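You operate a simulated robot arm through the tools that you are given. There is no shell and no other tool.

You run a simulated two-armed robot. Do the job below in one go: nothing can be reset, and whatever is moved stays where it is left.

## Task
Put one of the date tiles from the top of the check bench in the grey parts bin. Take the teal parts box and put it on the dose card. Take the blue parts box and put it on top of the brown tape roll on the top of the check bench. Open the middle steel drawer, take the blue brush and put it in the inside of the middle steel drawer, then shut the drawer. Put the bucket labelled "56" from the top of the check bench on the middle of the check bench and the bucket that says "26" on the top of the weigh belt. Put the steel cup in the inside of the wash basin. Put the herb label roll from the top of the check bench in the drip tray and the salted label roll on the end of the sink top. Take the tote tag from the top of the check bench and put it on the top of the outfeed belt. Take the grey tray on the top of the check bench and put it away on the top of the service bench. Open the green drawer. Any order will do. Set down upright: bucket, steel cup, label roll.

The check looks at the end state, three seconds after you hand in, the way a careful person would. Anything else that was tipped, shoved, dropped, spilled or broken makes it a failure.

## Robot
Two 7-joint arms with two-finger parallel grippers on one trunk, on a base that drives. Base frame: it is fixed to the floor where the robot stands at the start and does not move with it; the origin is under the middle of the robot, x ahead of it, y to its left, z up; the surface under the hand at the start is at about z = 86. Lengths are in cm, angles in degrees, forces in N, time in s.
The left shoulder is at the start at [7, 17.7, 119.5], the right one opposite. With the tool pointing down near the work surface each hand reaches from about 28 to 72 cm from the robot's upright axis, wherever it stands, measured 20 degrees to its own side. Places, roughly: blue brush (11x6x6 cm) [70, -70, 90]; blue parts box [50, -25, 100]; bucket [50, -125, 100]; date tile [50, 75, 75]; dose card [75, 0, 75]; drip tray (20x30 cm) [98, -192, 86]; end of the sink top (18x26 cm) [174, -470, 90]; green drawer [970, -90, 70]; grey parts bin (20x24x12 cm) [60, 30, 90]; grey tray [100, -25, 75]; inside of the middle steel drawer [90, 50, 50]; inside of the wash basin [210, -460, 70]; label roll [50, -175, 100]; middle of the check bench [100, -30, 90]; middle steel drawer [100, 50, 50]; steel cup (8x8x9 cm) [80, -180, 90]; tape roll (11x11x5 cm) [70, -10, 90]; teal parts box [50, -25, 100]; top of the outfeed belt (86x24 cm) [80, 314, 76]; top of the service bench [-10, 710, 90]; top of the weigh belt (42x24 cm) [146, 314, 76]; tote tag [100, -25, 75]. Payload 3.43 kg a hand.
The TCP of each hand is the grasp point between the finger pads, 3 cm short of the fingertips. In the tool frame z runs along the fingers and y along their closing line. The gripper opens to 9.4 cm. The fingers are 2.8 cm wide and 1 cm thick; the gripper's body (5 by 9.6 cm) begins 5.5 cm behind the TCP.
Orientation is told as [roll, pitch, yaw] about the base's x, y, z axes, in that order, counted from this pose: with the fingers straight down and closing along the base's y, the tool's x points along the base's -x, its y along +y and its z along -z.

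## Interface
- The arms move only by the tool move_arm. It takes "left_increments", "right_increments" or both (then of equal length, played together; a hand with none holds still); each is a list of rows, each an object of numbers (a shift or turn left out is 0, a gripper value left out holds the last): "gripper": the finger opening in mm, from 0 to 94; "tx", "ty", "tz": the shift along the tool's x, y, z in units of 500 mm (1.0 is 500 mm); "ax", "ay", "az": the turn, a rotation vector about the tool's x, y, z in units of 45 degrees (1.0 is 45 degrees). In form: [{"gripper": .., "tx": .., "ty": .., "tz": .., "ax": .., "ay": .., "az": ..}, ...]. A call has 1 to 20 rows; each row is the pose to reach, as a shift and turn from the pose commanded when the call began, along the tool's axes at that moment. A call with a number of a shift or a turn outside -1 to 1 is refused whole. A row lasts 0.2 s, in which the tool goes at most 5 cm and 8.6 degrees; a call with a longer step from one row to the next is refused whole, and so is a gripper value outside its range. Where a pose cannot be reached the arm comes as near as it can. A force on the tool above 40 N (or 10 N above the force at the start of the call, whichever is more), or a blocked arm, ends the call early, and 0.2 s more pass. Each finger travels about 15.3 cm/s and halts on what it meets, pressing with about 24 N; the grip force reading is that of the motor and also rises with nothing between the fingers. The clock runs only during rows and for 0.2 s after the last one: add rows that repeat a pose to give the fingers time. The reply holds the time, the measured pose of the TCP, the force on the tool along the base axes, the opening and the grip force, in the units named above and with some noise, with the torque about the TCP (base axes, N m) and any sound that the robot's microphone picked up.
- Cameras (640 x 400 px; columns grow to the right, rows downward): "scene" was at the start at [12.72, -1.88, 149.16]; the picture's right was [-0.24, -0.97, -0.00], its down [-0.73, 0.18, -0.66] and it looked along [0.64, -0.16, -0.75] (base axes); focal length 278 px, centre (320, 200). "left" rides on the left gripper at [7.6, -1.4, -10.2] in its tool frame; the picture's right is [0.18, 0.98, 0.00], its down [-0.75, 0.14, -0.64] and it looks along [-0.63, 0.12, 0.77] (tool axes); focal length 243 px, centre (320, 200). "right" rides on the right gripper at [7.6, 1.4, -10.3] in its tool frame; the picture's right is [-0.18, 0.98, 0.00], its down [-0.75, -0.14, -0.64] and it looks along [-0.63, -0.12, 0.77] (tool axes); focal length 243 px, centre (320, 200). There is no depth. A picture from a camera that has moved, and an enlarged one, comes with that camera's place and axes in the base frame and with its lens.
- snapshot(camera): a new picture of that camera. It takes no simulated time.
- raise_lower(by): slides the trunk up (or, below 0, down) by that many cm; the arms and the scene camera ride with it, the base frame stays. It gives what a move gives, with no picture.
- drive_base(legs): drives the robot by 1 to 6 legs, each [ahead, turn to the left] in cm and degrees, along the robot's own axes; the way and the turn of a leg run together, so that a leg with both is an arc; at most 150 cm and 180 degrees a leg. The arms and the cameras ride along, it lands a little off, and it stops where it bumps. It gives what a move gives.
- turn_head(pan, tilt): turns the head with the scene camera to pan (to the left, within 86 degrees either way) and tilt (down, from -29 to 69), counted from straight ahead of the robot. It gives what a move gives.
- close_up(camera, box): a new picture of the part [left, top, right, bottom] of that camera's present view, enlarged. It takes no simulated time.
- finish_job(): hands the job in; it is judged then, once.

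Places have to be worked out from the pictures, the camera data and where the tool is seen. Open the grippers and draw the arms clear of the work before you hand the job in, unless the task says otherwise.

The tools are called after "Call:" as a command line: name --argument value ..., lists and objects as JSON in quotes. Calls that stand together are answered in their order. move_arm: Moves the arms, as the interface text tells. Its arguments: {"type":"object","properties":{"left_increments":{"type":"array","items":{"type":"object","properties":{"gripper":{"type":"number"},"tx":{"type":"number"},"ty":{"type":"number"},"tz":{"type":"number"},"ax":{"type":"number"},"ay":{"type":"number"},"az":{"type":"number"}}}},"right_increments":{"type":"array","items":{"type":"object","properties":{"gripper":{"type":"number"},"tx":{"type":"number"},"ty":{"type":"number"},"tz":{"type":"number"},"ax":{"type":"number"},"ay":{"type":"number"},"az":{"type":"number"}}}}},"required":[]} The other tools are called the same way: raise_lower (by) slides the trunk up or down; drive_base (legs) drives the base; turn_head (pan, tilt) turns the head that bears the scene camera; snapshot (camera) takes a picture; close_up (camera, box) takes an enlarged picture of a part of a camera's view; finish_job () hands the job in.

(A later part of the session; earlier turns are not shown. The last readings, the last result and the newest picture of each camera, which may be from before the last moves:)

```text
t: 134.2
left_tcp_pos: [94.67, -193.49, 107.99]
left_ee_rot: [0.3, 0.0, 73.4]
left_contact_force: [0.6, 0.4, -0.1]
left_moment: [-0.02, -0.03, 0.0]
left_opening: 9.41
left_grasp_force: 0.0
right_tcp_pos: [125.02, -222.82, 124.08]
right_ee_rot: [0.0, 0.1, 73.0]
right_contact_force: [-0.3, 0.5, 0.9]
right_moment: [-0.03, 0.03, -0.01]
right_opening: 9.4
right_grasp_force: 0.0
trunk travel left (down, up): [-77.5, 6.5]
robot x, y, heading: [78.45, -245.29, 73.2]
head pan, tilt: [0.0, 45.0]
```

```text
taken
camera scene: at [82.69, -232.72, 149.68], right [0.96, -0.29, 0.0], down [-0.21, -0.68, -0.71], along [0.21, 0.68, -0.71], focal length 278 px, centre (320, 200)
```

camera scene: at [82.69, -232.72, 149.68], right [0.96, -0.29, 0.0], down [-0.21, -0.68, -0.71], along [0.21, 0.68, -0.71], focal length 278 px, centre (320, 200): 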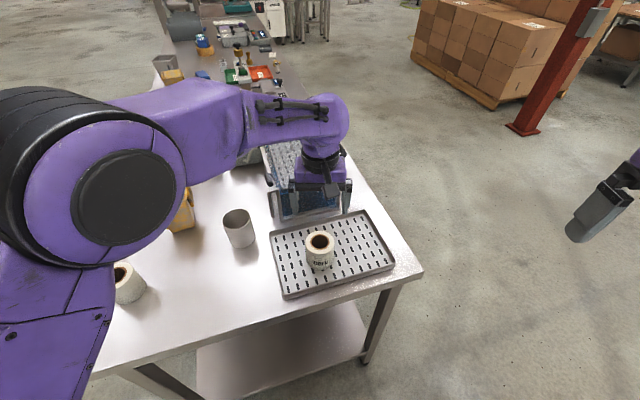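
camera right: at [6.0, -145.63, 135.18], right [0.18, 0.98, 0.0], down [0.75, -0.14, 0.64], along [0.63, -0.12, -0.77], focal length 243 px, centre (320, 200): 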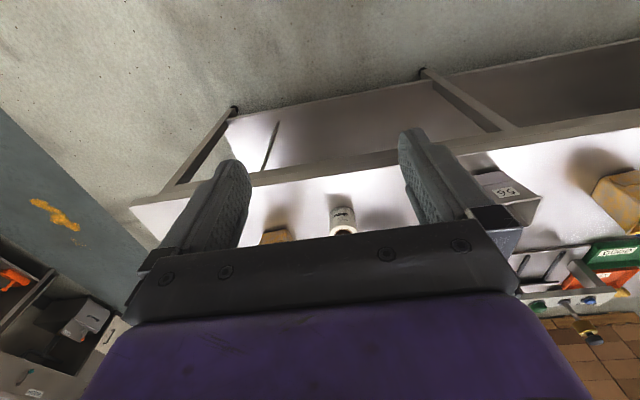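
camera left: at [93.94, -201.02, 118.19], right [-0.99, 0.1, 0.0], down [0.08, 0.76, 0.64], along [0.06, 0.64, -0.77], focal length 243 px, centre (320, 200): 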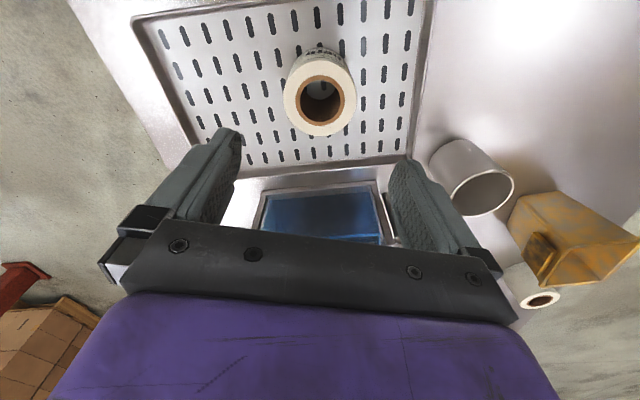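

Herb roll stands upright in the drip tray. I turn the base back and go forward so both the cup and the salted roll are in reach.

Call:
move_arm --left_increments '[{"tz": -0.06, "tx": 0.02, "ty": 0.05}, {"tz": -0.1, "tx": 0.06, "ty": 0.12}, {"tz": -0.12, "tx": 0.1, "ty": 0.2}, {"tz": -0.12, "tx": 0.12, "ty": 0.28}, {"tz": -0.12, "tx": 0.14, "ty": 0.36}, {"tz": -0.12, "tx": 0.14, "ty": 0.44}, {"tz": -0.12, "tx": 0.14, "ty": 0.44}]'

Call:
drive_base --legs '[[0, 16], [8, 0]]'

Call:
turn_head --pan 0 --tilt 58

Call:
snapshot --camera "scene"

Call:
close_up --camera "scene" --box '[140, 80, 460, 280]'

```text
t: 135.8
left_tcp_pos: [71.57, -193.83, 113.95]
left_ee_rot: [0.4, 0.0, 73.3]
left_contact_force: [-0.7, -0.3, -0.2]
left_moment: [-0.03, -0.02, -0.05]
left_opening: 9.39
left_grasp_force: 0.1
right_tcp_pos: [125.03, -222.77, 124.16]
right_ee_rot: [-0.1, 0.0, 73.0]
right_contact_force: [-0.5, 0.2, 0.3]
right_moment: [-0.04, 0.03, 0.05]
right_opening: 9.39
right_grasp_force: 0.1
trunk travel left (down, up): [-77.5, 6.5]
robot x, y, heading: [78.42, -245.4, 72.9]
head pan, tilt: [0.0, 45.0]
```

```text
t: 137.8
left_tcp_pos: [57.88, -190.36, 114.02]
left_ee_rot: [0.2, -0.3, 89.3]
left_contact_force: [0.2, -0.2, -0.2]
left_moment: [0.02, 0.01, 0.01]
left_opening: 9.4
left_grasp_force: 0.0
right_tcp_pos: [117.2, -203.65, 124.31]
right_ee_rot: [-0.1, -0.3, 88.9]
right_contact_force: [0.1, -0.7, -0.3]
right_moment: [0.02, 0.01, 0.0]
right_opening: 9.41
right_grasp_force: 0.0
trunk travel left (down, up): [-77.5, 6.5]
robot x, y, heading: [78.72, -237.4, 89.0]
head pan, tilt: [0.0, 45.0]
```

```text
t: 138.5
left_tcp_pos: [57.92, -189.7, 113.84]
left_ee_rot: [0.3, 0.2, 89.3]
left_contact_force: [-0.6, -0.3, 0.0]
left_moment: [-0.03, 0.0, -0.01]
left_opening: 9.38
left_grasp_force: 0.1
right_tcp_pos: [117.19, -202.99, 123.98]
right_ee_rot: [-0.1, 0.0, 88.8]
right_contact_force: [-0.1, 0.5, -0.1]
right_moment: [-0.03, 0.0, -0.02]
right_opening: 9.41
right_grasp_force: 0.0
trunk travel left (down, up): [-77.5, 6.5]
robot x, y, heading: [79.07, -237.94, 88.8]
head pan, tilt: [0.0, 58.0]
```

```text
taken
camera scene: at [79.17, -225.24, 147.96], right [1.0, -0.02, 0.0], down [-0.02, -0.85, -0.53], along [0.01, 0.53, -0.85], focal length 278 px, centre (320, 200)
```

scene: 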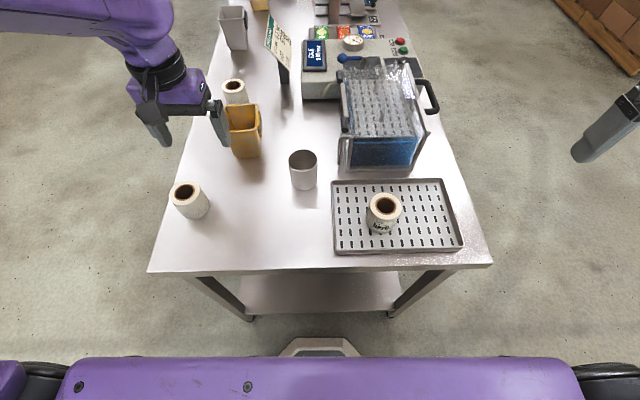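

```text
2.00 times, centred on (300, 180) of scene
camera zoom: at [79.17, -225.24, 147.96], right [1.0, -0.02, 0.0], down [-0.02, -0.85, -0.53], along [0.01, 0.53, -0.85], focal length 556 px, centre (360, 240)
```

zoom: 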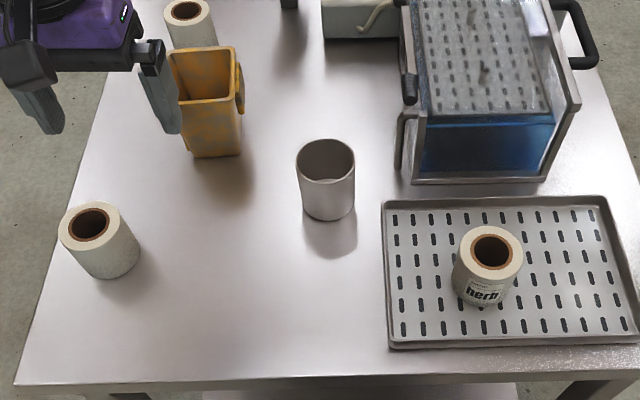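

All else stands undisturbed. The salted roll is at ≈[48.2,-188.5]; I bring the left hand above it with tips just over its top.

Call:
move_arm --left_increments '[{"tx": -0.008, "ty": 0.07, "tz": 0.03}, {"tx": -0.016, "ty": 0.14, "tz": 0.08}, {"tx": -0.0216, "ty": 0.194, "tz": 0.15}, {"tx": -0.0216, "ty": 0.194, "tz": 0.23}, {"tx": -0.0216, "ty": 0.194, "tz": 0.3}, {"tx": -0.0216, "ty": 0.194, "tz": 0.3}]'

Call:
snapshot --camera "left"

Call:
close_up --camera "scene" --box '[130, 120, 290, 240]'

```text
t: 139.9
left_tcp_pos: [48.08, -188.8, 99.02]
left_ee_rot: [0.3, -0.2, 89.4]
left_contact_force: [0.2, 0.4, -0.7]
left_moment: [-0.03, -0.03, 0.01]
left_opening: 9.4
left_grasp_force: 0.1
right_tcp_pos: [117.02, -203.13, 124.14]
right_ee_rot: [-0.1, -0.1, 89.0]
right_contact_force: [-0.4, -0.4, 0.3]
right_moment: [-0.02, -0.04, 0.02]
right_opening: 9.38
right_grasp_force: 0.0
trunk travel left (down, up): [-77.5, 6.5]
robot x, y, heading: [78.74, -237.34, 89.1]
head pan, tilt: [0.0, 58.0]
```

```text
taken
camera left: at [49.6, -196.31, 109.31], right [-0.99, -0.17, 0.01], down [-0.13, 0.75, 0.64], along [-0.12, 0.63, -0.77], focal length 243 px, centre (320, 200)
```

left: 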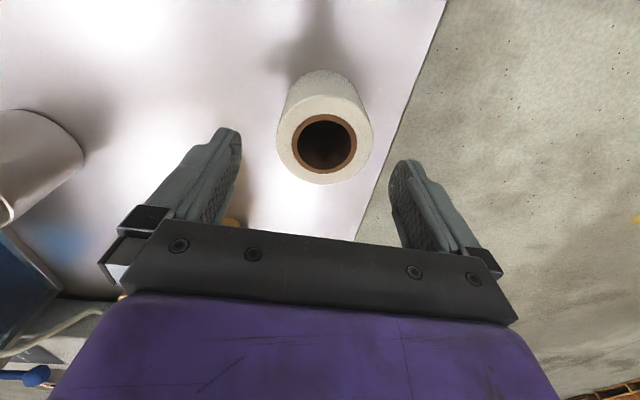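

```text
3.33 times, centred on (210, 180) of scene
camera zoom: at [79.17, -225.55, 147.98], right [1.0, -0.02, 0.0], down [-0.02, -0.85, -0.53], along [0.01, 0.53, -0.85], focal length 927 px, centre (687, 267)
```

zoom: 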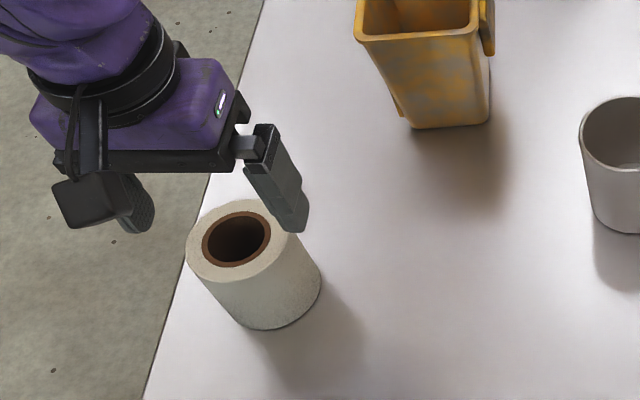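

The roll lies centred between the fingers. I descend slowly to z≈90.3 and check.

Call:
move_arm --left_increments '[{"tz": 0.03}, {"tz": 0.06}, {"tz": 0.09}, {"tz": 0.12}, {"tz": 0.15}, {"tz": 0.174}, {"tz": 0.174}]'

Call:
snapshot --camera "left"

```text
t: 141.5
left_tcp_pos: [48.07, -188.54, 90.31]
left_ee_rot: [0.3, -0.1, 89.3]
left_contact_force: [0.2, -0.6, -0.4]
left_moment: [-0.02, -0.03, -0.02]
left_opening: 9.4
left_grasp_force: 0.2
right_tcp_pos: [117.14, -203.1, 124.25]
right_ee_rot: [-0.1, -0.1, 88.9]
right_contact_force: [0.0, 0.3, 0.1]
right_moment: [-0.01, 0.0, -0.03]
right_opening: 9.42
right_grasp_force: 0.0
trunk travel left (down, up): [-77.5, 6.5]
robot x, y, heading: [78.73, -237.15, 89.0]
head pan, tilt: [0.0, 58.0]
```

```text
taken
camera left: at [49.51, -196.2, 100.59], right [-0.98, -0.17, 0.01], down [-0.13, 0.75, 0.64], along [-0.12, 0.63, -0.77], focal length 243 px, centre (320, 200)
```

left: 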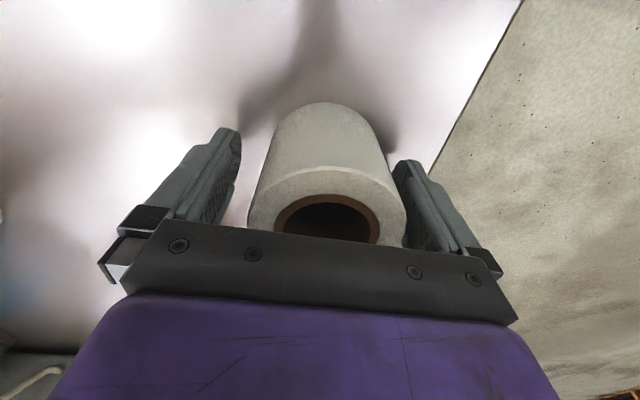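

The roll is between the fingers. I close and lift it high, clear of everything.

Call:
move_arm --left_increments '[{"gripper": 60}, {"gripper": 50}, {"gripper": 50}, {"gripper": 50}, {"tz": -0.04}, {"tz": -0.12}, {"tz": -0.2}, {"tz": -0.28}, {"tz": -0.36}, {"tz": -0.42}, {"tz": -0.42}]'

Call:
snapshot --camera "left"

Call:
snapshot --camera "scene"

```text
t: 143.9
left_tcp_pos: [48.25, -188.58, 111.44]
left_ee_rot: [0.3, 0.0, 89.4]
left_contact_force: [0.1, -0.5, -1.9]
left_moment: [-0.04, 0.01, -0.01]
left_opening: 7.37
left_grasp_force: 24.8
right_tcp_pos: [117.12, -203.02, 124.2]
right_ee_rot: [-0.1, 0.0, 89.0]
right_contact_force: [0.7, 0.2, 0.4]
right_moment: [0.0, 0.01, -0.03]
right_opening: 9.4
right_grasp_force: 0.0
trunk travel left (down, up): [-77.5, 6.5]
robot x, y, heading: [78.62, -237.44, 88.9]
head pan, tilt: [0.0, 58.0]
```

```text
taken
camera left: at [49.61, -196.13, 121.6], right [-0.98, -0.17, 0.01], down [-0.13, 0.76, 0.64], along [-0.11, 0.63, -0.77], focal length 243 px, centre (320, 200)
```

left: 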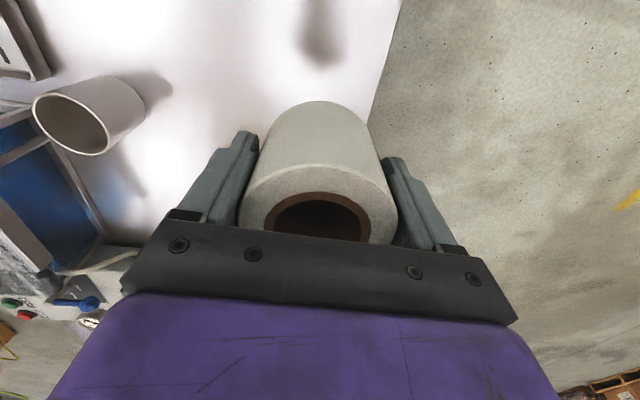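

```text
taken
camera scene: at [79.14, -225.39, 147.97], right [1.0, -0.02, 0.0], down [-0.02, -0.85, -0.53], along [0.01, 0.53, -0.85], focal length 278 px, centre (320, 200)
```

scene: 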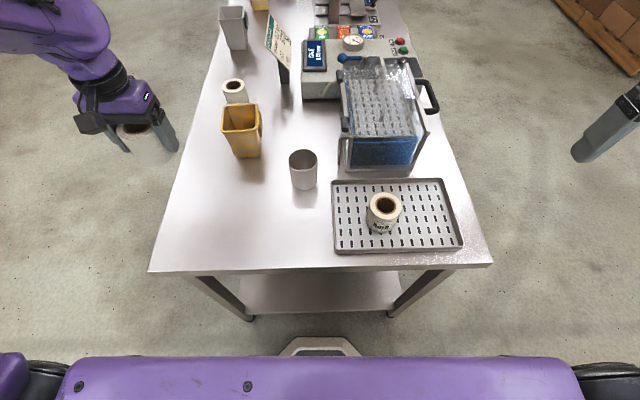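

Salted roll is held. Now the right hand goes to the cup at ≈[75.5,-180.5], first at safe height 116.

Call:
move_arm --right_increments '[{"tx": -0.03, "ty": 0.07, "tz": 0.01}, {"tx": -0.07, "ty": 0.15, "tz": 0.03}, {"tx": -0.11, "ty": 0.23, "tz": 0.045}, {"tx": -0.15, "ty": 0.31, "tz": 0.06}, {"tx": -0.19, "ty": 0.39, "tz": 0.075}, {"tx": -0.23, "ty": 0.47, "tz": 0.09}, {"tx": -0.27, "ty": 0.55, "tz": 0.105}, {"tx": -0.32, "ty": 0.63, "tz": 0.12}, {"tx": -0.37, "ty": 0.71, "tz": 0.135}, {"tx": -0.41, "ty": 0.79, "tz": 0.15}, {"tx": -0.436, "ty": 0.84, "tz": 0.16}, {"tx": -0.436, "ty": 0.84, "tz": 0.16}]'

Call:
snapshot --camera "right"

Call:
snapshot --camera "scene"

```text
t: 146.5
left_tcp_pos: [48.24, -188.65, 111.39]
left_ee_rot: [0.3, 0.1, 89.2]
left_contact_force: [0.2, 0.7, -1.8]
left_moment: [0.01, 0.02, 0.0]
left_opening: 7.37
left_grasp_force: 24.2
right_tcp_pos: [75.99, -180.06, 116.32]
right_ee_rot: [0.4, -0.2, 88.4]
right_contact_force: [0.6, 0.1, 0.7]
right_moment: [0.01, 0.01, -0.01]
right_opening: 9.4
right_grasp_force: 0.0
trunk travel left (down, up): [-77.5, 6.5]
robot x, y, heading: [79.13, -237.32, 89.0]
head pan, tilt: [0.0, 58.0]
```

```text
taken
camera right: at [74.43, -187.74, 126.68], right [-0.98, 0.21, 0.01], down [0.17, 0.75, 0.64], along [0.13, 0.63, -0.77], focal length 243 px, centre (320, 200)
```

right: 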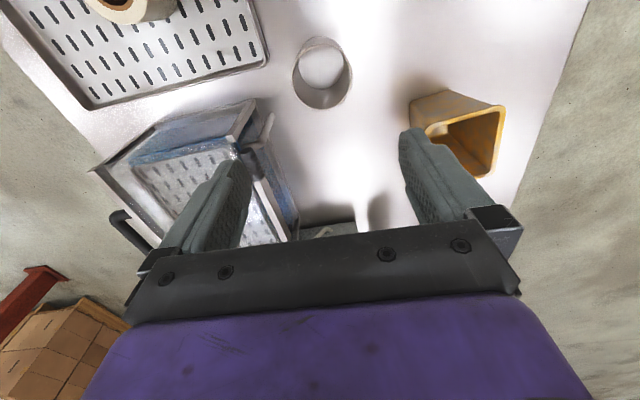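

```text
taken
camera scene: at [79.2, -225.51, 147.98], right [1.0, -0.02, 0.0], down [-0.02, -0.85, -0.53], along [0.01, 0.53, -0.85], focal length 278 px, centre (320, 200)
```

scene: 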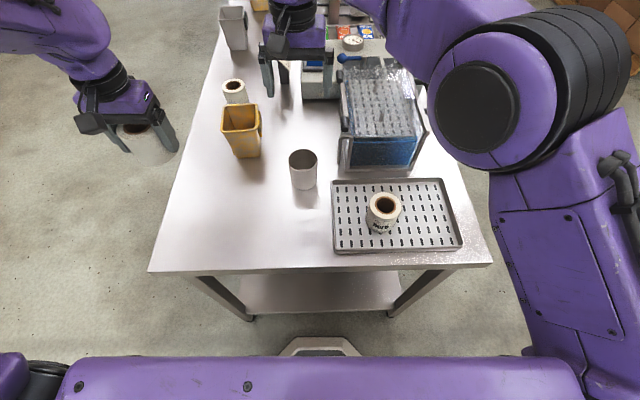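

The cup is nearly right under the hand. I descend to z≈100.5 with a 0.3 cm correction and check.

Call:
move_arm --right_increments '[{"tx": 0.002, "ty": 0.003, "tz": 0.08}, {"tx": 0.004, "ty": 0.006, "tz": 0.16}, {"tx": 0.004, "ty": 0.006, "tz": 0.24}, {"tx": 0.004, "ty": 0.006, "tz": 0.316}, {"tx": 0.004, "ty": 0.006, "tz": 0.316}]'

Call:
snapshot --camera "right"

Call:
close_up --camera "scene" --box '[220, 90, 420, 215]'

```text
t: 147.7
left_tcp_pos: [48.21, -188.82, 111.38]
left_ee_rot: [0.3, 0.0, 89.3]
left_contact_force: [0.2, 0.0, -1.3]
left_moment: [-0.01, -0.02, 0.0]
left_opening: 7.32
left_grasp_force: 24.5
right_tcp_pos: [75.69, -180.24, 100.28]
right_ee_rot: [0.1, 0.0, 88.4]
right_contact_force: [-0.2, -0.4, 0.3]
right_moment: [-0.02, -0.01, 0.02]
right_opening: 9.42
right_grasp_force: 0.1
trunk travel left (down, up): [-77.5, 6.5]
robot x, y, heading: [78.27, -237.25, 88.9]
head pan, tilt: [0.0, 58.0]
```

```text
taken
camera right: at [74.1, -187.94, 110.54], right [-0.98, 0.21, 0.0], down [0.16, 0.75, 0.64], along [0.13, 0.63, -0.77], focal length 243 px, centre (320, 200)
```

right: 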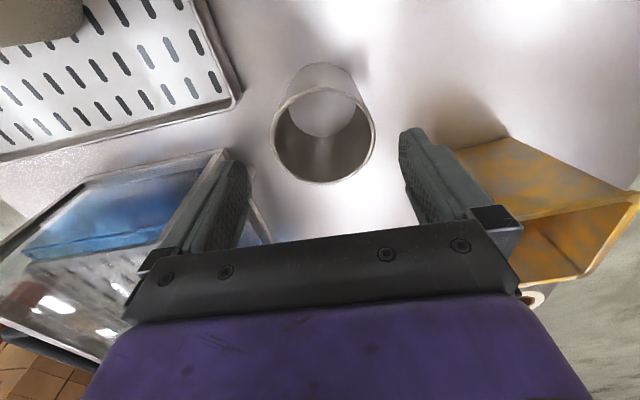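

```text
3.20 times, centred on (320, 152) of scene
camera zoom: at [79.14, -225.5, 147.98], right [1.0, -0.02, 0.0], down [-0.02, -0.85, -0.53], along [0.01, 0.53, -0.85], focal length 890 px, centre (320, 352)
```

zoom: 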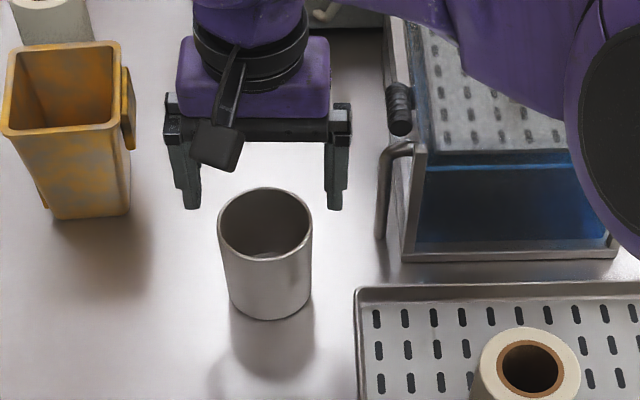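

Centred in both views. I descend to z≈92.5 and close on the cup.

Call:
move_arm --right_increments '[{"tz": 0.03}, {"tz": 0.06}, {"tz": 0.09}, {"tz": 0.12}, {"tz": 0.15}, {"tz": 0.156}, {"tz": 0.156, "gripper": 80}, {"tz": 0.156, "gripper": 60}, {"tz": 0.156, "gripper": 50}, {"tz": 0.156, "gripper": 50}]'

Call:
snapshot --camera "right"

```text
t: 149.9
left_tcp_pos: [48.17, -188.62, 111.27]
left_ee_rot: [0.3, 0.0, 89.4]
left_contact_force: [-0.3, -0.1, -2.7]
left_moment: [0.01, -0.01, 0.02]
left_opening: 7.3
left_grasp_force: 23.7
right_tcp_pos: [75.25, -180.52, 92.41]
right_ee_rot: [-0.1, 0.0, 88.9]
right_contact_force: [0.0, -0.3, 0.5]
right_moment: [-0.04, 0.0, 0.01]
right_opening: 7.61
right_grasp_force: 24.0
trunk travel left (down, up): [-77.5, 6.5]
robot x, y, heading: [78.59, -237.19, 89.0]
head pan, tilt: [0.0, 58.0]
```

```text
taken
camera right: at [73.7, -188.24, 102.72], right [-0.98, 0.2, 0.0], down [0.15, 0.75, 0.64], along [0.13, 0.63, -0.77], focal length 243 px, centre (320, 200)
```

right: 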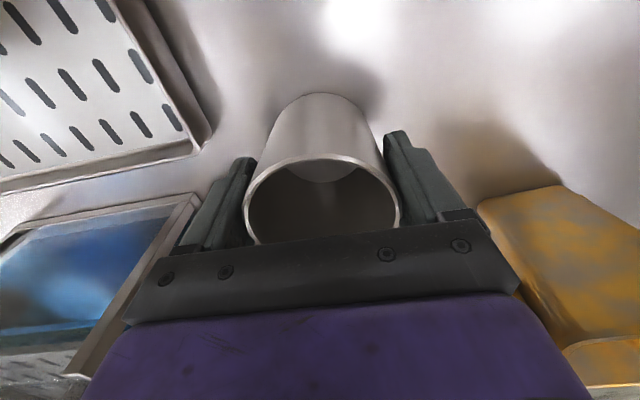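

The cup is gripped at 7.6 cm. I lift it straight up by 20 cm.

Call:
move_arm --right_increments '[{"tz": -0.03}, {"tz": -0.1}, {"tz": -0.18}, {"tz": -0.26}, {"tz": -0.34}, {"tz": -0.42}, {"tz": -0.42}]'

Call:
snapshot --camera "right"

Call:
snapshot --camera "scene"

```text
t: 151.5
left_tcp_pos: [48.1, -188.76, 111.32]
left_ee_rot: [0.3, 0.0, 89.3]
left_contact_force: [0.5, 0.3, -2.4]
left_moment: [0.01, 0.02, 0.01]
left_opening: 7.31
left_grasp_force: 24.9
right_tcp_pos: [75.89, -180.31, 113.17]
right_ee_rot: [0.5, 0.7, 88.1]
right_contact_force: [-0.6, 0.6, -1.8]
right_moment: [-0.01, 0.0, 0.01]
right_opening: 7.58
right_grasp_force: 24.2
trunk travel left (down, up): [-77.5, 6.5]
robot x, y, heading: [78.66, -237.45, 88.7]
head pan, tilt: [0.0, 58.0]
```

```text
taken
camera right: at [74.32, -187.77, 123.51], right [-0.98, 0.22, 0.0], down [0.17, 0.76, 0.63], along [0.13, 0.62, -0.77], focal length 243 px, centre (320, 200)
```

right: 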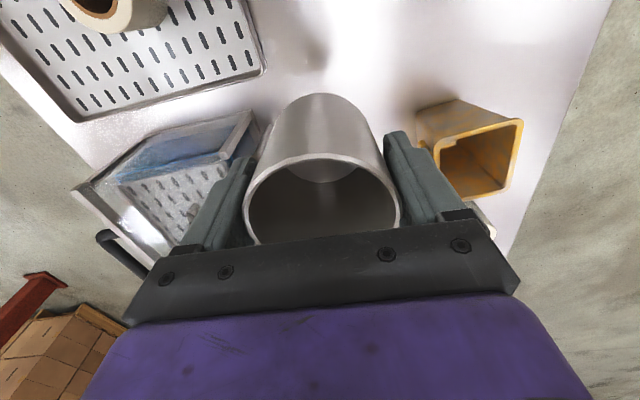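

```text
taken
camera scene: at [79.11, -225.39, 147.97], right [1.0, -0.02, 0.0], down [-0.02, -0.85, -0.53], along [0.01, 0.53, -0.85], focal length 278 px, centre (320, 200)
```

scene: 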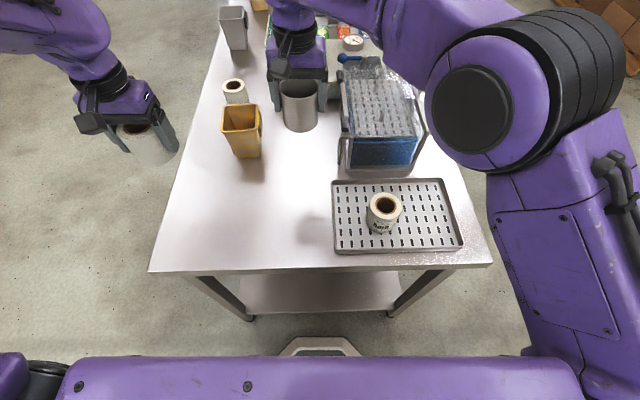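

Both items held. I back straight off 45 cm, then draw the right hand in closer and to its own side.

Call:
drive_base --legs '[[-45, 0]]'

Call:
move_arm --right_increments '[{"ty": -0.06, "tx": 0.06}, {"ty": -0.13, "tx": 0.11}, {"ty": -0.2, "tx": 0.16}, {"ty": -0.27, "tx": 0.21}, {"ty": -0.34, "tx": 0.26}, {"ty": -0.41, "tx": 0.31}, {"ty": -0.46, "tx": 0.36}, {"ty": -0.48, "tx": 0.4}, {"ty": -0.48, "tx": 0.4}]'

Call:
turn_head --pan -80 --tilt 25

Call:
snapshot --camera "scene"

```text
t: 154.2
left_tcp_pos: [47.17, -233.73, 111.17]
left_ee_rot: [0.2, 0.0, 89.3]
left_contact_force: [-0.3, 0.0, -1.2]
left_moment: [-0.01, 0.02, -0.03]
left_opening: 7.32
left_grasp_force: 23.9
right_tcp_pos: [74.93, -225.36, 113.78]
right_ee_rot: [0.7, 0.2, 88.0]
right_contact_force: [0.0, 0.8, -1.2]
right_moment: [0.02, 0.02, 0.0]
right_opening: 7.6
right_grasp_force: 23.8
trunk travel left (down, up): [-77.5, 6.5]
robot x, y, heading: [77.85, -282.58, 88.8]
head pan, tilt: [0.0, 58.0]
```

```text
t: 156.2
left_tcp_pos: [47.16, -233.71, 111.38]
left_ee_rot: [0.2, 0.0, 89.3]
left_contact_force: [-0.1, 0.6, -0.7]
left_moment: [0.0, -0.01, -0.05]
left_opening: 7.32
left_grasp_force: 24.3
right_tcp_pos: [98.4, -246.18, 113.49]
right_ee_rot: [0.7, 0.2, 88.2]
right_contact_force: [0.2, 0.2, -1.3]
right_moment: [-0.02, -0.03, 0.02]
right_opening: 7.57
right_grasp_force: 24.3
trunk travel left (down, up): [-77.5, 6.5]
robot x, y, heading: [77.75, -282.47, 89.2]
head pan, tilt: [0.0, 58.0]
```

```text
t: 157.8
left_tcp_pos: [47.3, -233.86, 111.29]
left_ee_rot: [0.3, -0.1, 89.4]
left_contact_force: [-0.1, 0.8, -2.2]
left_moment: [0.05, 0.01, 0.01]
left_opening: 7.34
left_grasp_force: 24.2
right_tcp_pos: [98.41, -246.26, 113.51]
right_ee_rot: [0.7, 0.1, 88.1]
right_contact_force: [0.8, -0.9, -0.8]
right_moment: [0.01, 0.04, -0.01]
right_opening: 7.56
right_grasp_force: 24.1
trunk travel left (down, up): [-77.5, 6.5]
robot x, y, heading: [77.84, -282.65, 88.8]
head pan, tilt: [-80.0, 25.0]
```

```text
taken
camera scene: at [87.25, -276.08, 152.74], right [0.16, -0.99, 0.0], down [-0.42, -0.07, -0.91], along [0.9, 0.14, -0.42], focal length 278 px, centre (320, 200)
```

scene: 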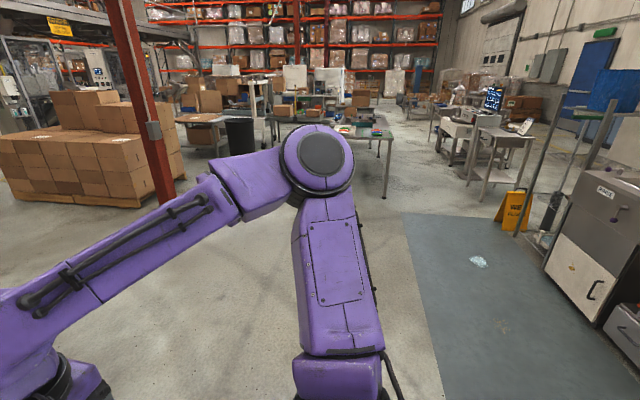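

The wash bay is off to my right. I turn around to face it and look.

Call:
drive_base --legs '[[0, -150]]'

Call:
turn_head --pan 0 --tilt 20

Call:
snapshot --camera "scene"

```text
t: 164.3
left_tcp_pos: [129.26, -308.66, 111.29]
left_ee_rot: [0.3, 0.0, -60.0]
left_contact_force: [-0.3, 0.5, -2.6]
left_moment: [0.0, 0.0, -0.02]
left_opening: 7.33
left_grasp_force: 24.1
right_tcp_pos: [78.87, -324.17, 113.49]
right_ee_rot: [0.8, 0.1, -61.1]
right_contact_force: [1.0, 1.1, -1.4]
right_moment: [0.03, -0.02, -0.01]
right_opening: 7.59
right_grasp_force: 23.7
trunk travel left (down, up): [-77.5, 6.5]
robot x, y, heading: [78.45, -282.38, -60.2]
head pan, tilt: [-80.0, 25.0]
```

```text
t: 165.8
left_tcp_pos: [129.37, -308.62, 111.18]
left_ee_rot: [0.2, 0.1, -59.9]
left_contact_force: [0.2, 0.2, -1.4]
left_moment: [-0.04, 0.01, -0.01]
left_opening: 7.32
left_grasp_force: 24.3
right_tcp_pos: [78.93, -324.25, 113.44]
right_ee_rot: [0.7, 0.1, -61.1]
right_contact_force: [0.3, 0.1, -1.0]
right_moment: [-0.01, 0.0, 0.02]
right_opening: 7.59
right_grasp_force: 24.1
trunk travel left (down, up): [-77.5, 6.5]
robot x, y, heading: [77.97, -282.81, -60.4]
head pan, tilt: [0.0, 20.0]
```

```text
taken
camera scene: at [85.17, -295.05, 153.55], right [-0.87, -0.49, 0.0], down [-0.17, 0.3, -0.94], along [0.46, -0.82, -0.34], focal length 278 px, centre (320, 200)
```

scene: 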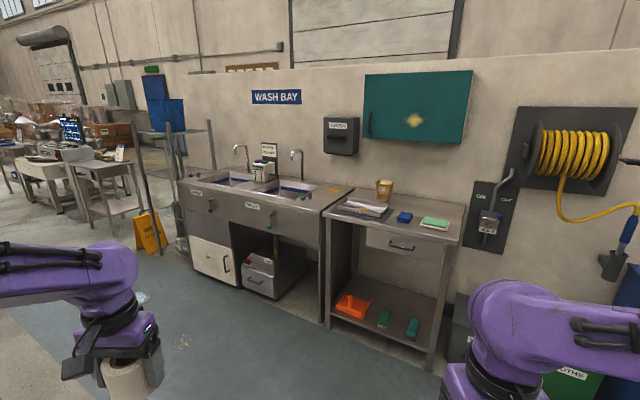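

I see the sink unit with two basins and a side table. I enlarge to read the labels and find the sink-top end.

Call:
close_up --camera "scene" --box '[165, 130, 365, 255]'

Call:
close_up --camera "scene" --box '[310, 150, 480, 260]'

```text
3.20 times, centred on (265, 192) of scene
camera zoom: at [85.17, -295.05, 153.55], right [-0.87, -0.49, 0.0], down [-0.17, 0.3, -0.94], along [0.46, -0.82, -0.34], focal length 890 px, centre (496, 224)
```

zoom: 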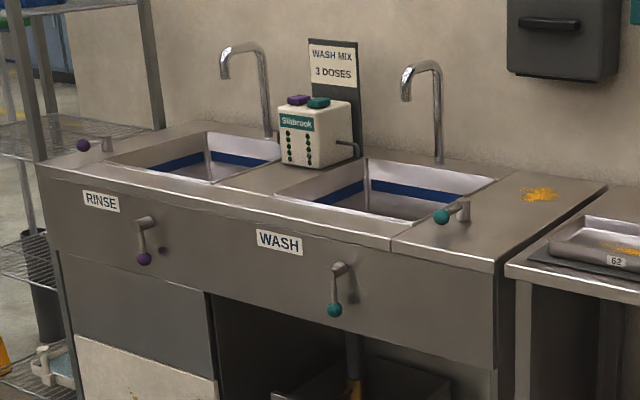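

```text
3.64 times, centred on (395, 205) of scene
camera zoom: at [85.17, -295.05, 153.55], right [-0.87, -0.49, 0.0], down [-0.17, 0.3, -0.94], along [0.46, -0.82, -0.34], focal length 1011 px, centre (47, 182)
```

zoom: 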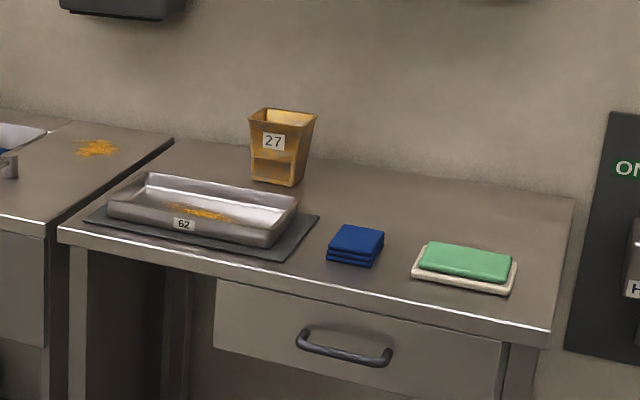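

"WASH" is the right-hand basin (≈ x186–226, y-441…-475); the sink top's free end is x≈161–184 with a powder stain near [172,-469]. I drive to about (172,-372) and face the sink.

Call:
drive_base --legs '[[0, 16.5], [130, 0], [0, -46.5]]'

Call:
turn_head --pan 0 --tilt 35

Call:
snapshot --camera "scene"

```text
t: 175.4
left_tcp_pos: [204.26, -419.96, 111.27]
left_ee_rot: [0.3, -0.1, -89.3]
left_contact_force: [0.8, -0.7, -1.8]
left_moment: [0.0, 0.01, 0.0]
left_opening: 7.32
left_grasp_force: 24.4
right_tcp_pos: [152.87, -408.74, 113.54]
right_ee_rot: [0.7, 0.1, -90.5]
right_contact_force: [-0.5, -0.2, -1.4]
right_moment: [-0.04, -0.01, -0.01]
right_opening: 7.61
right_grasp_force: 24.1
trunk travel left (down, up): [-77.5, 6.5]
robot x, y, heading: [172.22, -372.3, -89.7]
head pan, tilt: [0.0, 20.0]
```

```text
t: 176.2
left_tcp_pos: [204.35, -419.85, 111.24]
left_ee_rot: [0.3, -0.1, -89.3]
left_contact_force: [0.1, -0.4, -1.6]
left_moment: [0.0, -0.02, 0.0]
left_opening: 7.29
left_grasp_force: 24.2
right_tcp_pos: [152.83, -408.76, 113.38]
right_ee_rot: [0.7, 0.0, -90.5]
right_contact_force: [0.3, 1.5, -0.9]
right_moment: [-0.01, 0.02, 0.01]
right_opening: 7.58
right_grasp_force: 23.9
trunk travel left (down, up): [-77.5, 6.5]
robot x, y, heading: [172.59, -371.86, -89.7]
head pan, tilt: [0.0, 35.0]
```

```text
taken
camera scene: at [172.59, -385.88, 151.17], right [-1.0, -0.01, 0.0], down [0.0, 0.57, -0.82], along [0.0, -0.82, -0.57], focal length 278 px, centre (320, 200)
```

scene: 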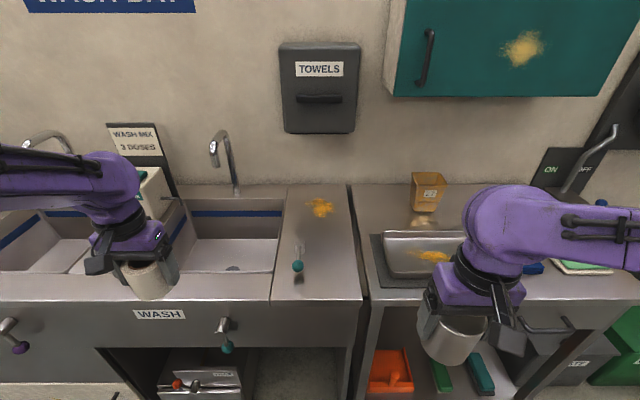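

The free end spans x162–184.6, y-428…-484, stain at x168–178, y-463…-473, a lever at [178,-438]. I drive 26 cm forward; the left arm then can set the salted roll at ≈[173.5,-460.5].

Call:
drive_base --legs '[[26, 0]]'

Call:
turn_head --pan 0 --tilt 50

Call:
snapshot --camera "scene"

```text
t: 178.1
left_tcp_pos: [204.39, -445.88, 111.48]
left_ee_rot: [0.4, -0.1, -89.3]
left_contact_force: [-0.2, 0.1, -2.7]
left_moment: [-0.02, -0.03, -0.01]
left_opening: 7.3
left_grasp_force: 24.2
right_tcp_pos: [152.97, -434.8, 113.57]
right_ee_rot: [0.8, 0.1, -90.5]
right_contact_force: [0.0, 0.8, -1.0]
right_moment: [0.03, 0.0, 0.0]
right_opening: 7.6
right_grasp_force: 24.2
trunk travel left (down, up): [-77.5, 6.5]
robot x, y, heading: [172.51, -397.83, -89.8]
head pan, tilt: [0.0, 35.0]
```

```text
t: 178.8
left_tcp_pos: [204.41, -446.0, 111.35]
left_ee_rot: [0.4, 0.0, -89.3]
left_contact_force: [0.5, 0.5, -1.3]
left_moment: [0.01, 0.0, 0.01]
left_opening: 7.29
left_grasp_force: 24.1
right_tcp_pos: [153.08, -434.89, 113.46]
right_ee_rot: [0.7, 0.3, -90.5]
right_contact_force: [-0.2, -0.4, -0.6]
right_moment: [0.02, -0.01, 0.01]
right_opening: 7.61
right_grasp_force: 23.7
trunk travel left (down, up): [-77.5, 6.5]
robot x, y, heading: [172.4, -398.55, -89.7]
head pan, tilt: [0.0, 50.0]
```

```text
taken
camera scene: at [172.74, -410.91, 148.99], right [-1.0, -0.01, 0.0], down [0.0, 0.77, -0.64], along [0.0, -0.64, -0.77], focal length 278 px, centre (320, 200)
```

scene: 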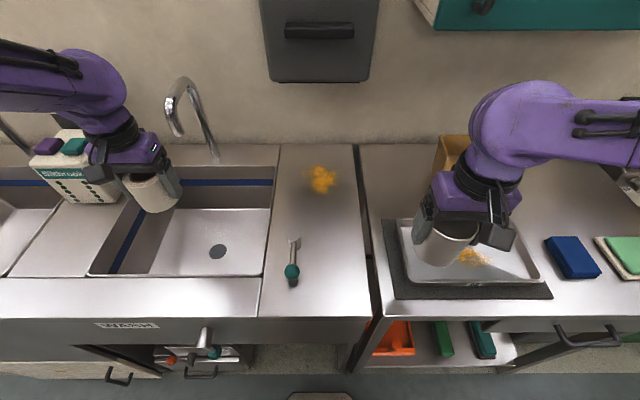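

The target spot in front of the stain is clear. I carry the salted roll over to TCP ≈[173.5,-460.5] at z≈106.

Call:
move_arm --left_increments '[{"tx": -0.03, "ty": -0.08}, {"tx": -0.06, "ty": -0.17, "tz": 0.01}, {"tx": -0.09, "ty": -0.26, "tz": 0.03}, {"tx": -0.13, "ty": -0.35, "tz": 0.05}, {"tx": -0.17, "ty": -0.43, "tz": 0.07}, {"tx": -0.21, "ty": -0.51, "tz": 0.09}, {"tx": -0.25, "ty": -0.58, "tz": 0.1}, {"tx": -0.275, "ty": -0.621, "tz": 0.1}, {"tx": -0.275, "ty": -0.621, "tz": 0.1}]'

Call:
snapshot --camera "left"

Call:
snapshot --camera "scene"

```text
refused: row 4 steps farther than a row can; nothing moved
```

```text
taken
camera left: at [202.92, -438.32, 121.55], right [0.98, 0.2, 0.01], down [0.15, -0.75, 0.64], along [0.13, -0.63, -0.77], focal length 243 px, centre (320, 200)
```

left: 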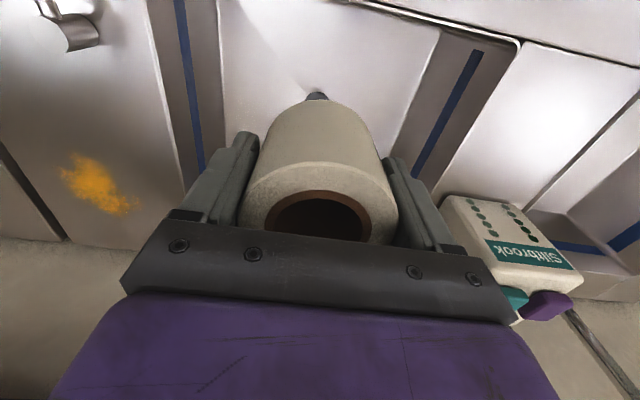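

```text
taken
camera scene: at [172.74, -410.91, 148.99], right [-1.0, -0.01, 0.0], down [0.0, 0.77, -0.64], along [0.0, -0.64, -0.77], focal length 278 px, centre (320, 200)
```

scene: 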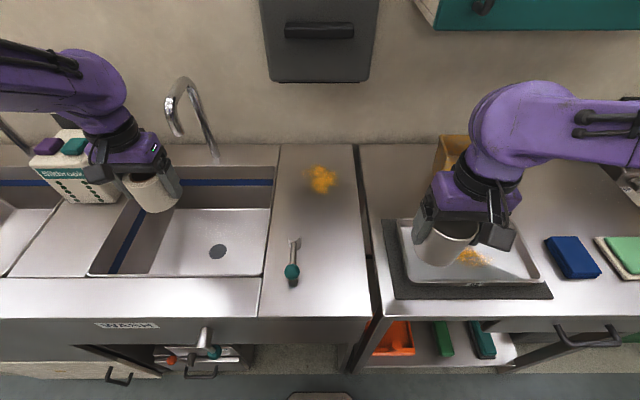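

A step was slightly too long; I resend it with shorter steps.

Call:
move_arm --left_increments '[{"tx": -0.03, "ty": -0.07}, {"tx": -0.06, "ty": -0.15, "tz": 0.01}, {"tx": -0.09, "ty": -0.23, "tz": 0.02}, {"tx": -0.12, "ty": -0.31, "tz": 0.03}, {"tx": -0.15, "ty": -0.39, "tz": 0.05}, {"tx": -0.19, "ty": -0.47, "tz": 0.07}, {"tx": -0.23, "ty": -0.55, "tz": 0.08}, {"tx": -0.26, "ty": -0.6, "tz": 0.1}, {"tx": -0.275, "ty": -0.621, "tz": 0.1}, {"tx": -0.275, "ty": -0.621, "tz": 0.1}]'

Call:
snapshot --camera "left"

Call:
snapshot --camera "scene"

```text
t: 181.1
left_tcp_pos: [173.66, -460.13, 106.13]
left_ee_rot: [0.4, 0.0, -89.2]
left_contact_force: [0.1, 0.8, -1.7]
left_moment: [0.02, -0.03, 0.02]
left_opening: 7.31
left_grasp_force: 23.6
right_tcp_pos: [152.95, -434.91, 113.59]
right_ee_rot: [0.7, 0.2, -90.5]
right_contact_force: [0.2, -0.1, -1.0]
right_moment: [0.01, 0.02, -0.02]
right_opening: 7.58
right_grasp_force: 24.4
trunk travel left (down, up): [-77.5, 6.5]
robot x, y, heading: [172.22, -398.19, -89.3]
head pan, tilt: [0.0, 50.0]
```

```text
taken
camera left: at [172.07, -452.36, 116.35], right [0.98, 0.2, 0.01], down [0.15, -0.75, 0.64], along [0.13, -0.63, -0.77], focal length 243 px, centre (320, 200)
```

left: 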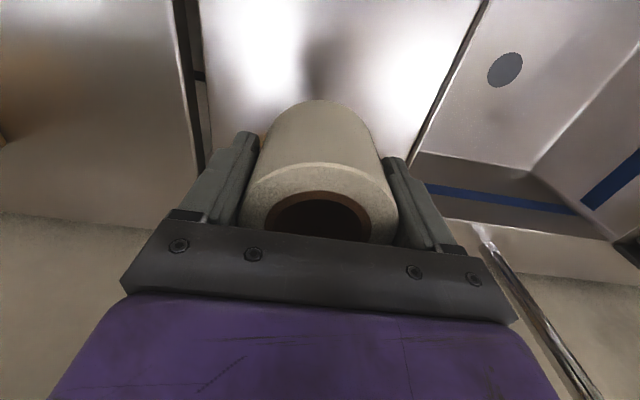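

```text
taken
camera scene: at [172.71, -410.8, 148.99], right [-1.0, -0.01, 0.0], down [0.0, 0.77, -0.64], along [0.0, -0.64, -0.77], focal length 278 px, centre (320, 200)
```

scene: 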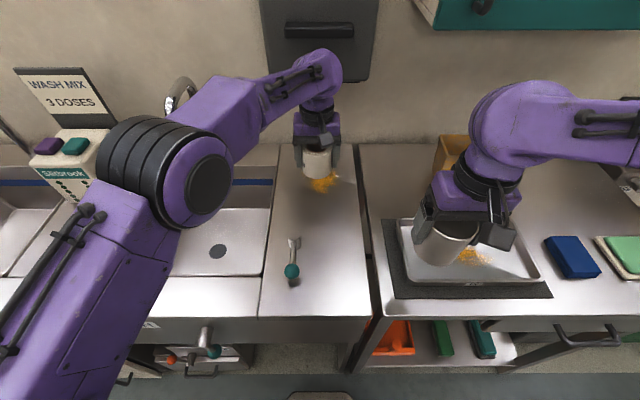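

Well placed above the spot. I descend to about 1 cm above the expected surface, then feel for contact.

Call:
move_arm --left_increments '[{"tz": 0.06}, {"tz": 0.12}, {"tz": 0.18}, {"tz": 0.21}, {"tz": 0.21}]'

Call:
move_arm --left_increments '[{"tz": 0.006}, {"tz": 0.012}, {"tz": 0.018}, {"tz": 0.018}]'

Call:
snapshot --camera "scene"

```text
t: 182.2
left_tcp_pos: [173.68, -460.1, 95.55]
left_ee_rot: [0.3, 0.0, -89.3]
left_contact_force: [1.2, -0.1, -1.3]
left_moment: [0.01, -0.02, 0.01]
left_opening: 7.29
left_grasp_force: 24.0
right_tcp_pos: [152.99, -434.8, 113.39]
right_ee_rot: [0.7, 0.1, -90.5]
right_contact_force: [0.4, 1.0, -0.8]
right_moment: [0.0, 0.01, 0.01]
right_opening: 7.55
right_grasp_force: 24.3
trunk travel left (down, up): [-77.5, 6.5]
robot x, y, heading: [172.49, -398.32, -89.4]
head pan, tilt: [0.0, 50.0]
```

```text
t: 183.2
left_tcp_pos: [173.55, -460.06, 94.75]
left_ee_rot: [0.3, 0.0, -89.3]
left_contact_force: [0.8, 0.3, -1.0]
left_moment: [0.0, 0.0, 0.02]
left_opening: 7.31
left_grasp_force: 24.0
right_tcp_pos: [152.97, -434.87, 113.47]
right_ee_rot: [0.7, 0.1, -90.4]
right_contact_force: [0.5, 0.9, -1.0]
right_moment: [-0.01, 0.02, 0.0]
right_opening: 7.56
right_grasp_force: 24.2
trunk travel left (down, up): [-77.5, 6.5]
robot x, y, heading: [172.72, -397.97, -89.7]
head pan, tilt: [0.0, 50.0]
```

```text
taken
camera scene: at [172.71, -410.83, 148.99], right [-1.0, -0.01, 0.0], down [0.0, 0.77, -0.64], along [0.0, -0.64, -0.77], focal length 278 px, centre (320, 200)
```

scene: 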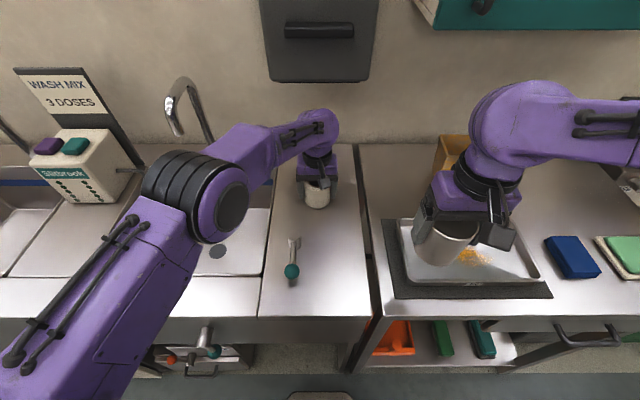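

Call:
move_arm --left_increments '[{"tz": 0.005}, {"tz": 0.01}, {"tz": 0.014}, {"tz": 0.014}]'

```text
t: 184.2
left_tcp_pos: [173.6, -460.25, 94.21]
left_ee_rot: [0.3, -0.2, -89.3]
left_contact_force: [0.0, -6.5, 19.7]
left_moment: [0.29, 0.21, 0.02]
left_opening: 7.29
left_grasp_force: 24.7
right_tcp_pos: [153.04, -434.63, 113.58]
right_ee_rot: [0.8, 0.1, -90.5]
right_contact_force: [-0.5, 0.1, -1.2]
right_moment: [0.0, 0.01, 0.03]
right_opening: 7.57
right_grasp_force: 23.2
trunk travel left (down, up): [-77.5, 6.5]
robot x, y, heading: [172.62, -398.28, -90.1]
head pan, tilt: [0.0, 50.0]
```

Contact at z≈94.2 (20 N): the roll stands on the sink top. I ease up, release, and rise.

Call:
move_arm --left_increments '[{"tz": -0.005}, {"tz": -0.005, "gripper": 94}, {"tz": -0.005, "gripper": 94}, {"tz": -0.005, "gripper": 94}, {"tz": -0.04}, {"tz": -0.12}, {"tz": -0.2}, {"tz": -0.26}, {"tz": -0.26}]'

Call:
snapshot --camera "left"

Call:
snapshot --camera "scene"

```text
t: 186.2
left_tcp_pos: [173.52, -460.23, 107.21]
left_ee_rot: [0.3, 0.0, -89.3]
left_contact_force: [0.3, -0.1, 0.1]
left_moment: [-0.02, 0.01, 0.01]
left_opening: 9.41
left_grasp_force: 0.1
right_tcp_pos: [153.04, -434.82, 113.45]
right_ee_rot: [0.6, 0.2, -90.5]
right_contact_force: [0.5, -0.4, -1.8]
right_moment: [0.03, 0.0, 0.01]
right_opening: 7.56
right_grasp_force: 23.7
trunk travel left (down, up): [-77.5, 6.5]
robot x, y, heading: [172.81, -397.89, -89.8]
head pan, tilt: [0.0, 50.0]
```

```text
taken
camera left: at [172.02, -452.41, 117.4], right [0.98, 0.2, 0.01], down [0.15, -0.75, 0.64], along [0.13, -0.63, -0.77], focal length 243 px, centre (320, 200)
```

left: 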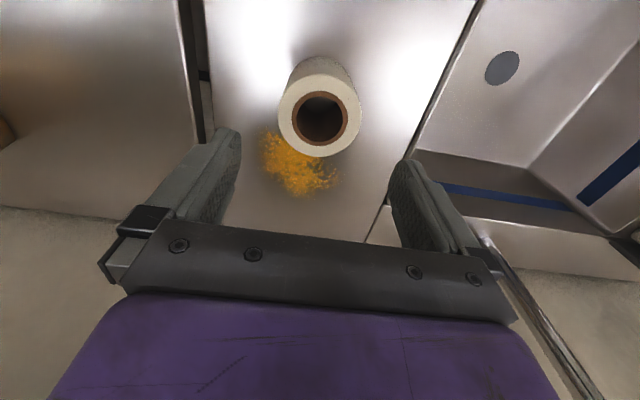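

```text
taken
camera scene: at [172.7, -410.83, 148.99], right [-1.0, -0.01, 0.0], down [0.0, 0.77, -0.64], along [0.0, -0.64, -0.77], focal length 278 px, centre (320, 200)
```

scene: 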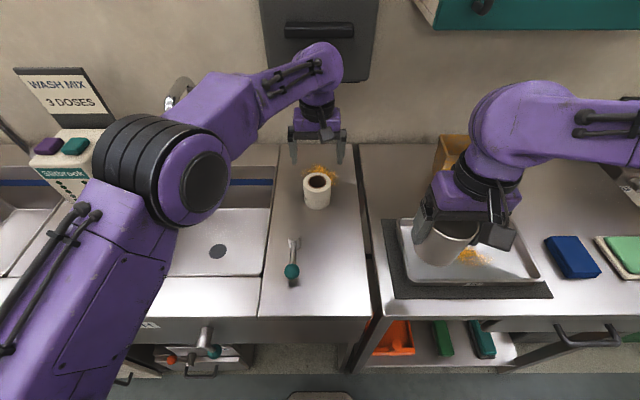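

Salted roll stands on the sink-top end. I raise and draw the left hand back, then back the base off, shift 38 cm toward +x, and approach the wash basin with the cup.

Call:
move_arm --left_increments '[{"tz": -0.08}, {"tz": -0.16, "tx": 0.02, "ty": 0.03}, {"tz": -0.16, "tx": 0.06, "ty": 0.1}, {"tz": -0.16, "tx": 0.1, "ty": 0.17}, {"tz": -0.16, "tx": 0.14, "ty": 0.24}, {"tz": -0.16, "tx": 0.18, "ty": 0.31}, {"tz": -0.16, "tx": 0.22, "ty": 0.38}, {"tz": -0.16, "tx": 0.26, "ty": 0.45}, {"tz": -0.16, "tx": 0.3, "ty": 0.51}, {"tz": -0.16, "tx": 0.333, "ty": 0.544}, {"tz": -0.16, "tx": 0.333, "ty": 0.544}]'

Call:
drive_base --legs '[[-32, 0], [0, 90], [38.5, 0], [0, -90]]'

Call:
snapshot --camera "scene"

```text
t: 188.7
left_tcp_pos: [200.61, -443.21, 115.17]
left_ee_rot: [0.3, -0.1, -89.4]
left_contact_force: [-0.1, -0.5, 0.1]
left_moment: [0.0, -0.02, -0.01]
left_opening: 9.4
left_grasp_force: 0.1
right_tcp_pos: [153.26, -434.86, 113.55]
right_ee_rot: [0.6, 0.1, -90.5]
right_contact_force: [0.6, -0.5, -1.1]
right_moment: [0.0, -0.01, 0.0]
right_opening: 7.57
right_grasp_force: 24.1
trunk travel left (down, up): [-77.5, 6.5]
robot x, y, heading: [172.38, -397.92, -89.7]
head pan, tilt: [0.0, 50.0]
```

```text
t: 200.5
left_tcp_pos: [238.96, -410.11, 115.31]
left_ee_rot: [0.2, 0.0, -88.6]
left_contact_force: [0.4, 0.4, 0.4]
left_moment: [0.01, -0.01, -0.01]
left_opening: 9.4
left_grasp_force: 0.0
right_tcp_pos: [191.34, -402.33, 113.46]
right_ee_rot: [0.7, 0.1, -89.9]
right_contact_force: [0.3, -0.6, -1.1]
right_moment: [0.02, 0.02, 0.0]
right_opening: 7.6
right_grasp_force: 23.8
trunk travel left (down, up): [-77.5, 6.5]
robot x, y, heading: [210.81, -365.51, -89.0]
head pan, tilt: [0.0, 50.0]
```

```text
taken
camera scene: at [210.85, -378.07, 148.99], right [-1.0, -0.01, 0.0], down [-0.01, 0.77, -0.64], along [0.01, -0.64, -0.77], focal length 278 px, centre (320, 200)
```

scene: 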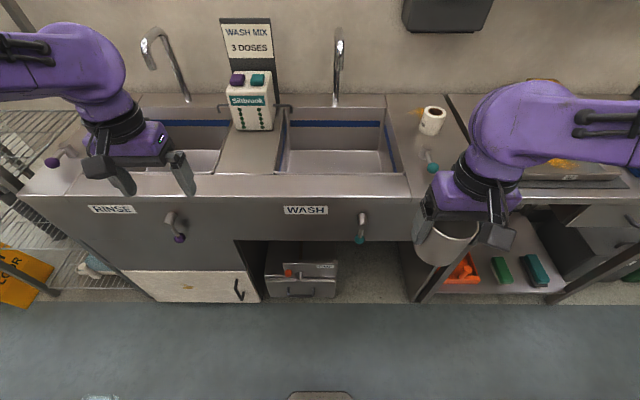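

Now lined up with the WASH basin. I drive forward 32 cm and look.

Call:
drive_base --legs '[[32, 0]]'

Call:
snapshot --camera "scene"

```text
t: 202.6
left_tcp_pos: [239.6, -442.11, 115.28]
left_ee_rot: [0.2, -0.1, -88.6]
left_contact_force: [-0.3, 0.0, 0.1]
left_moment: [0.01, 0.0, -0.02]
left_opening: 9.37
left_grasp_force: 0.1
right_tcp_pos: [191.9, -434.27, 113.51]
right_ee_rot: [0.6, 0.2, -89.8]
right_contact_force: [0.1, 0.1, 0.0]
right_moment: [0.03, 0.0, -0.02]
right_opening: 7.58
right_grasp_force: 24.4
trunk travel left (down, up): [-77.5, 6.5]
robot x, y, heading: [211.11, -397.56, -89.1]
head pan, tilt: [0.0, 50.0]
```

```text
taken
camera scene: at [211.39, -410.11, 149.01], right [-1.0, -0.02, 0.0], down [-0.01, 0.77, -0.64], along [0.01, -0.64, -0.77], focal length 278 px, centre (320, 200)
```

scene: 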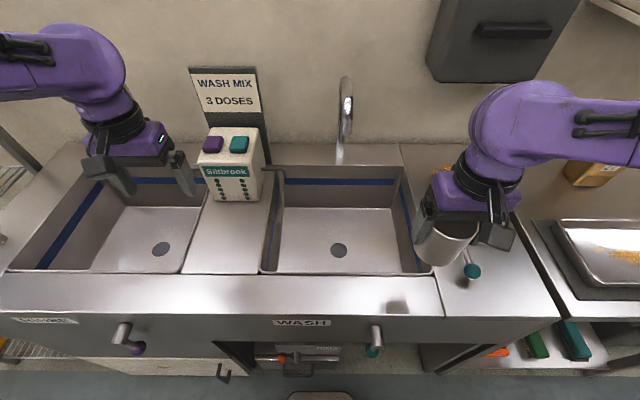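

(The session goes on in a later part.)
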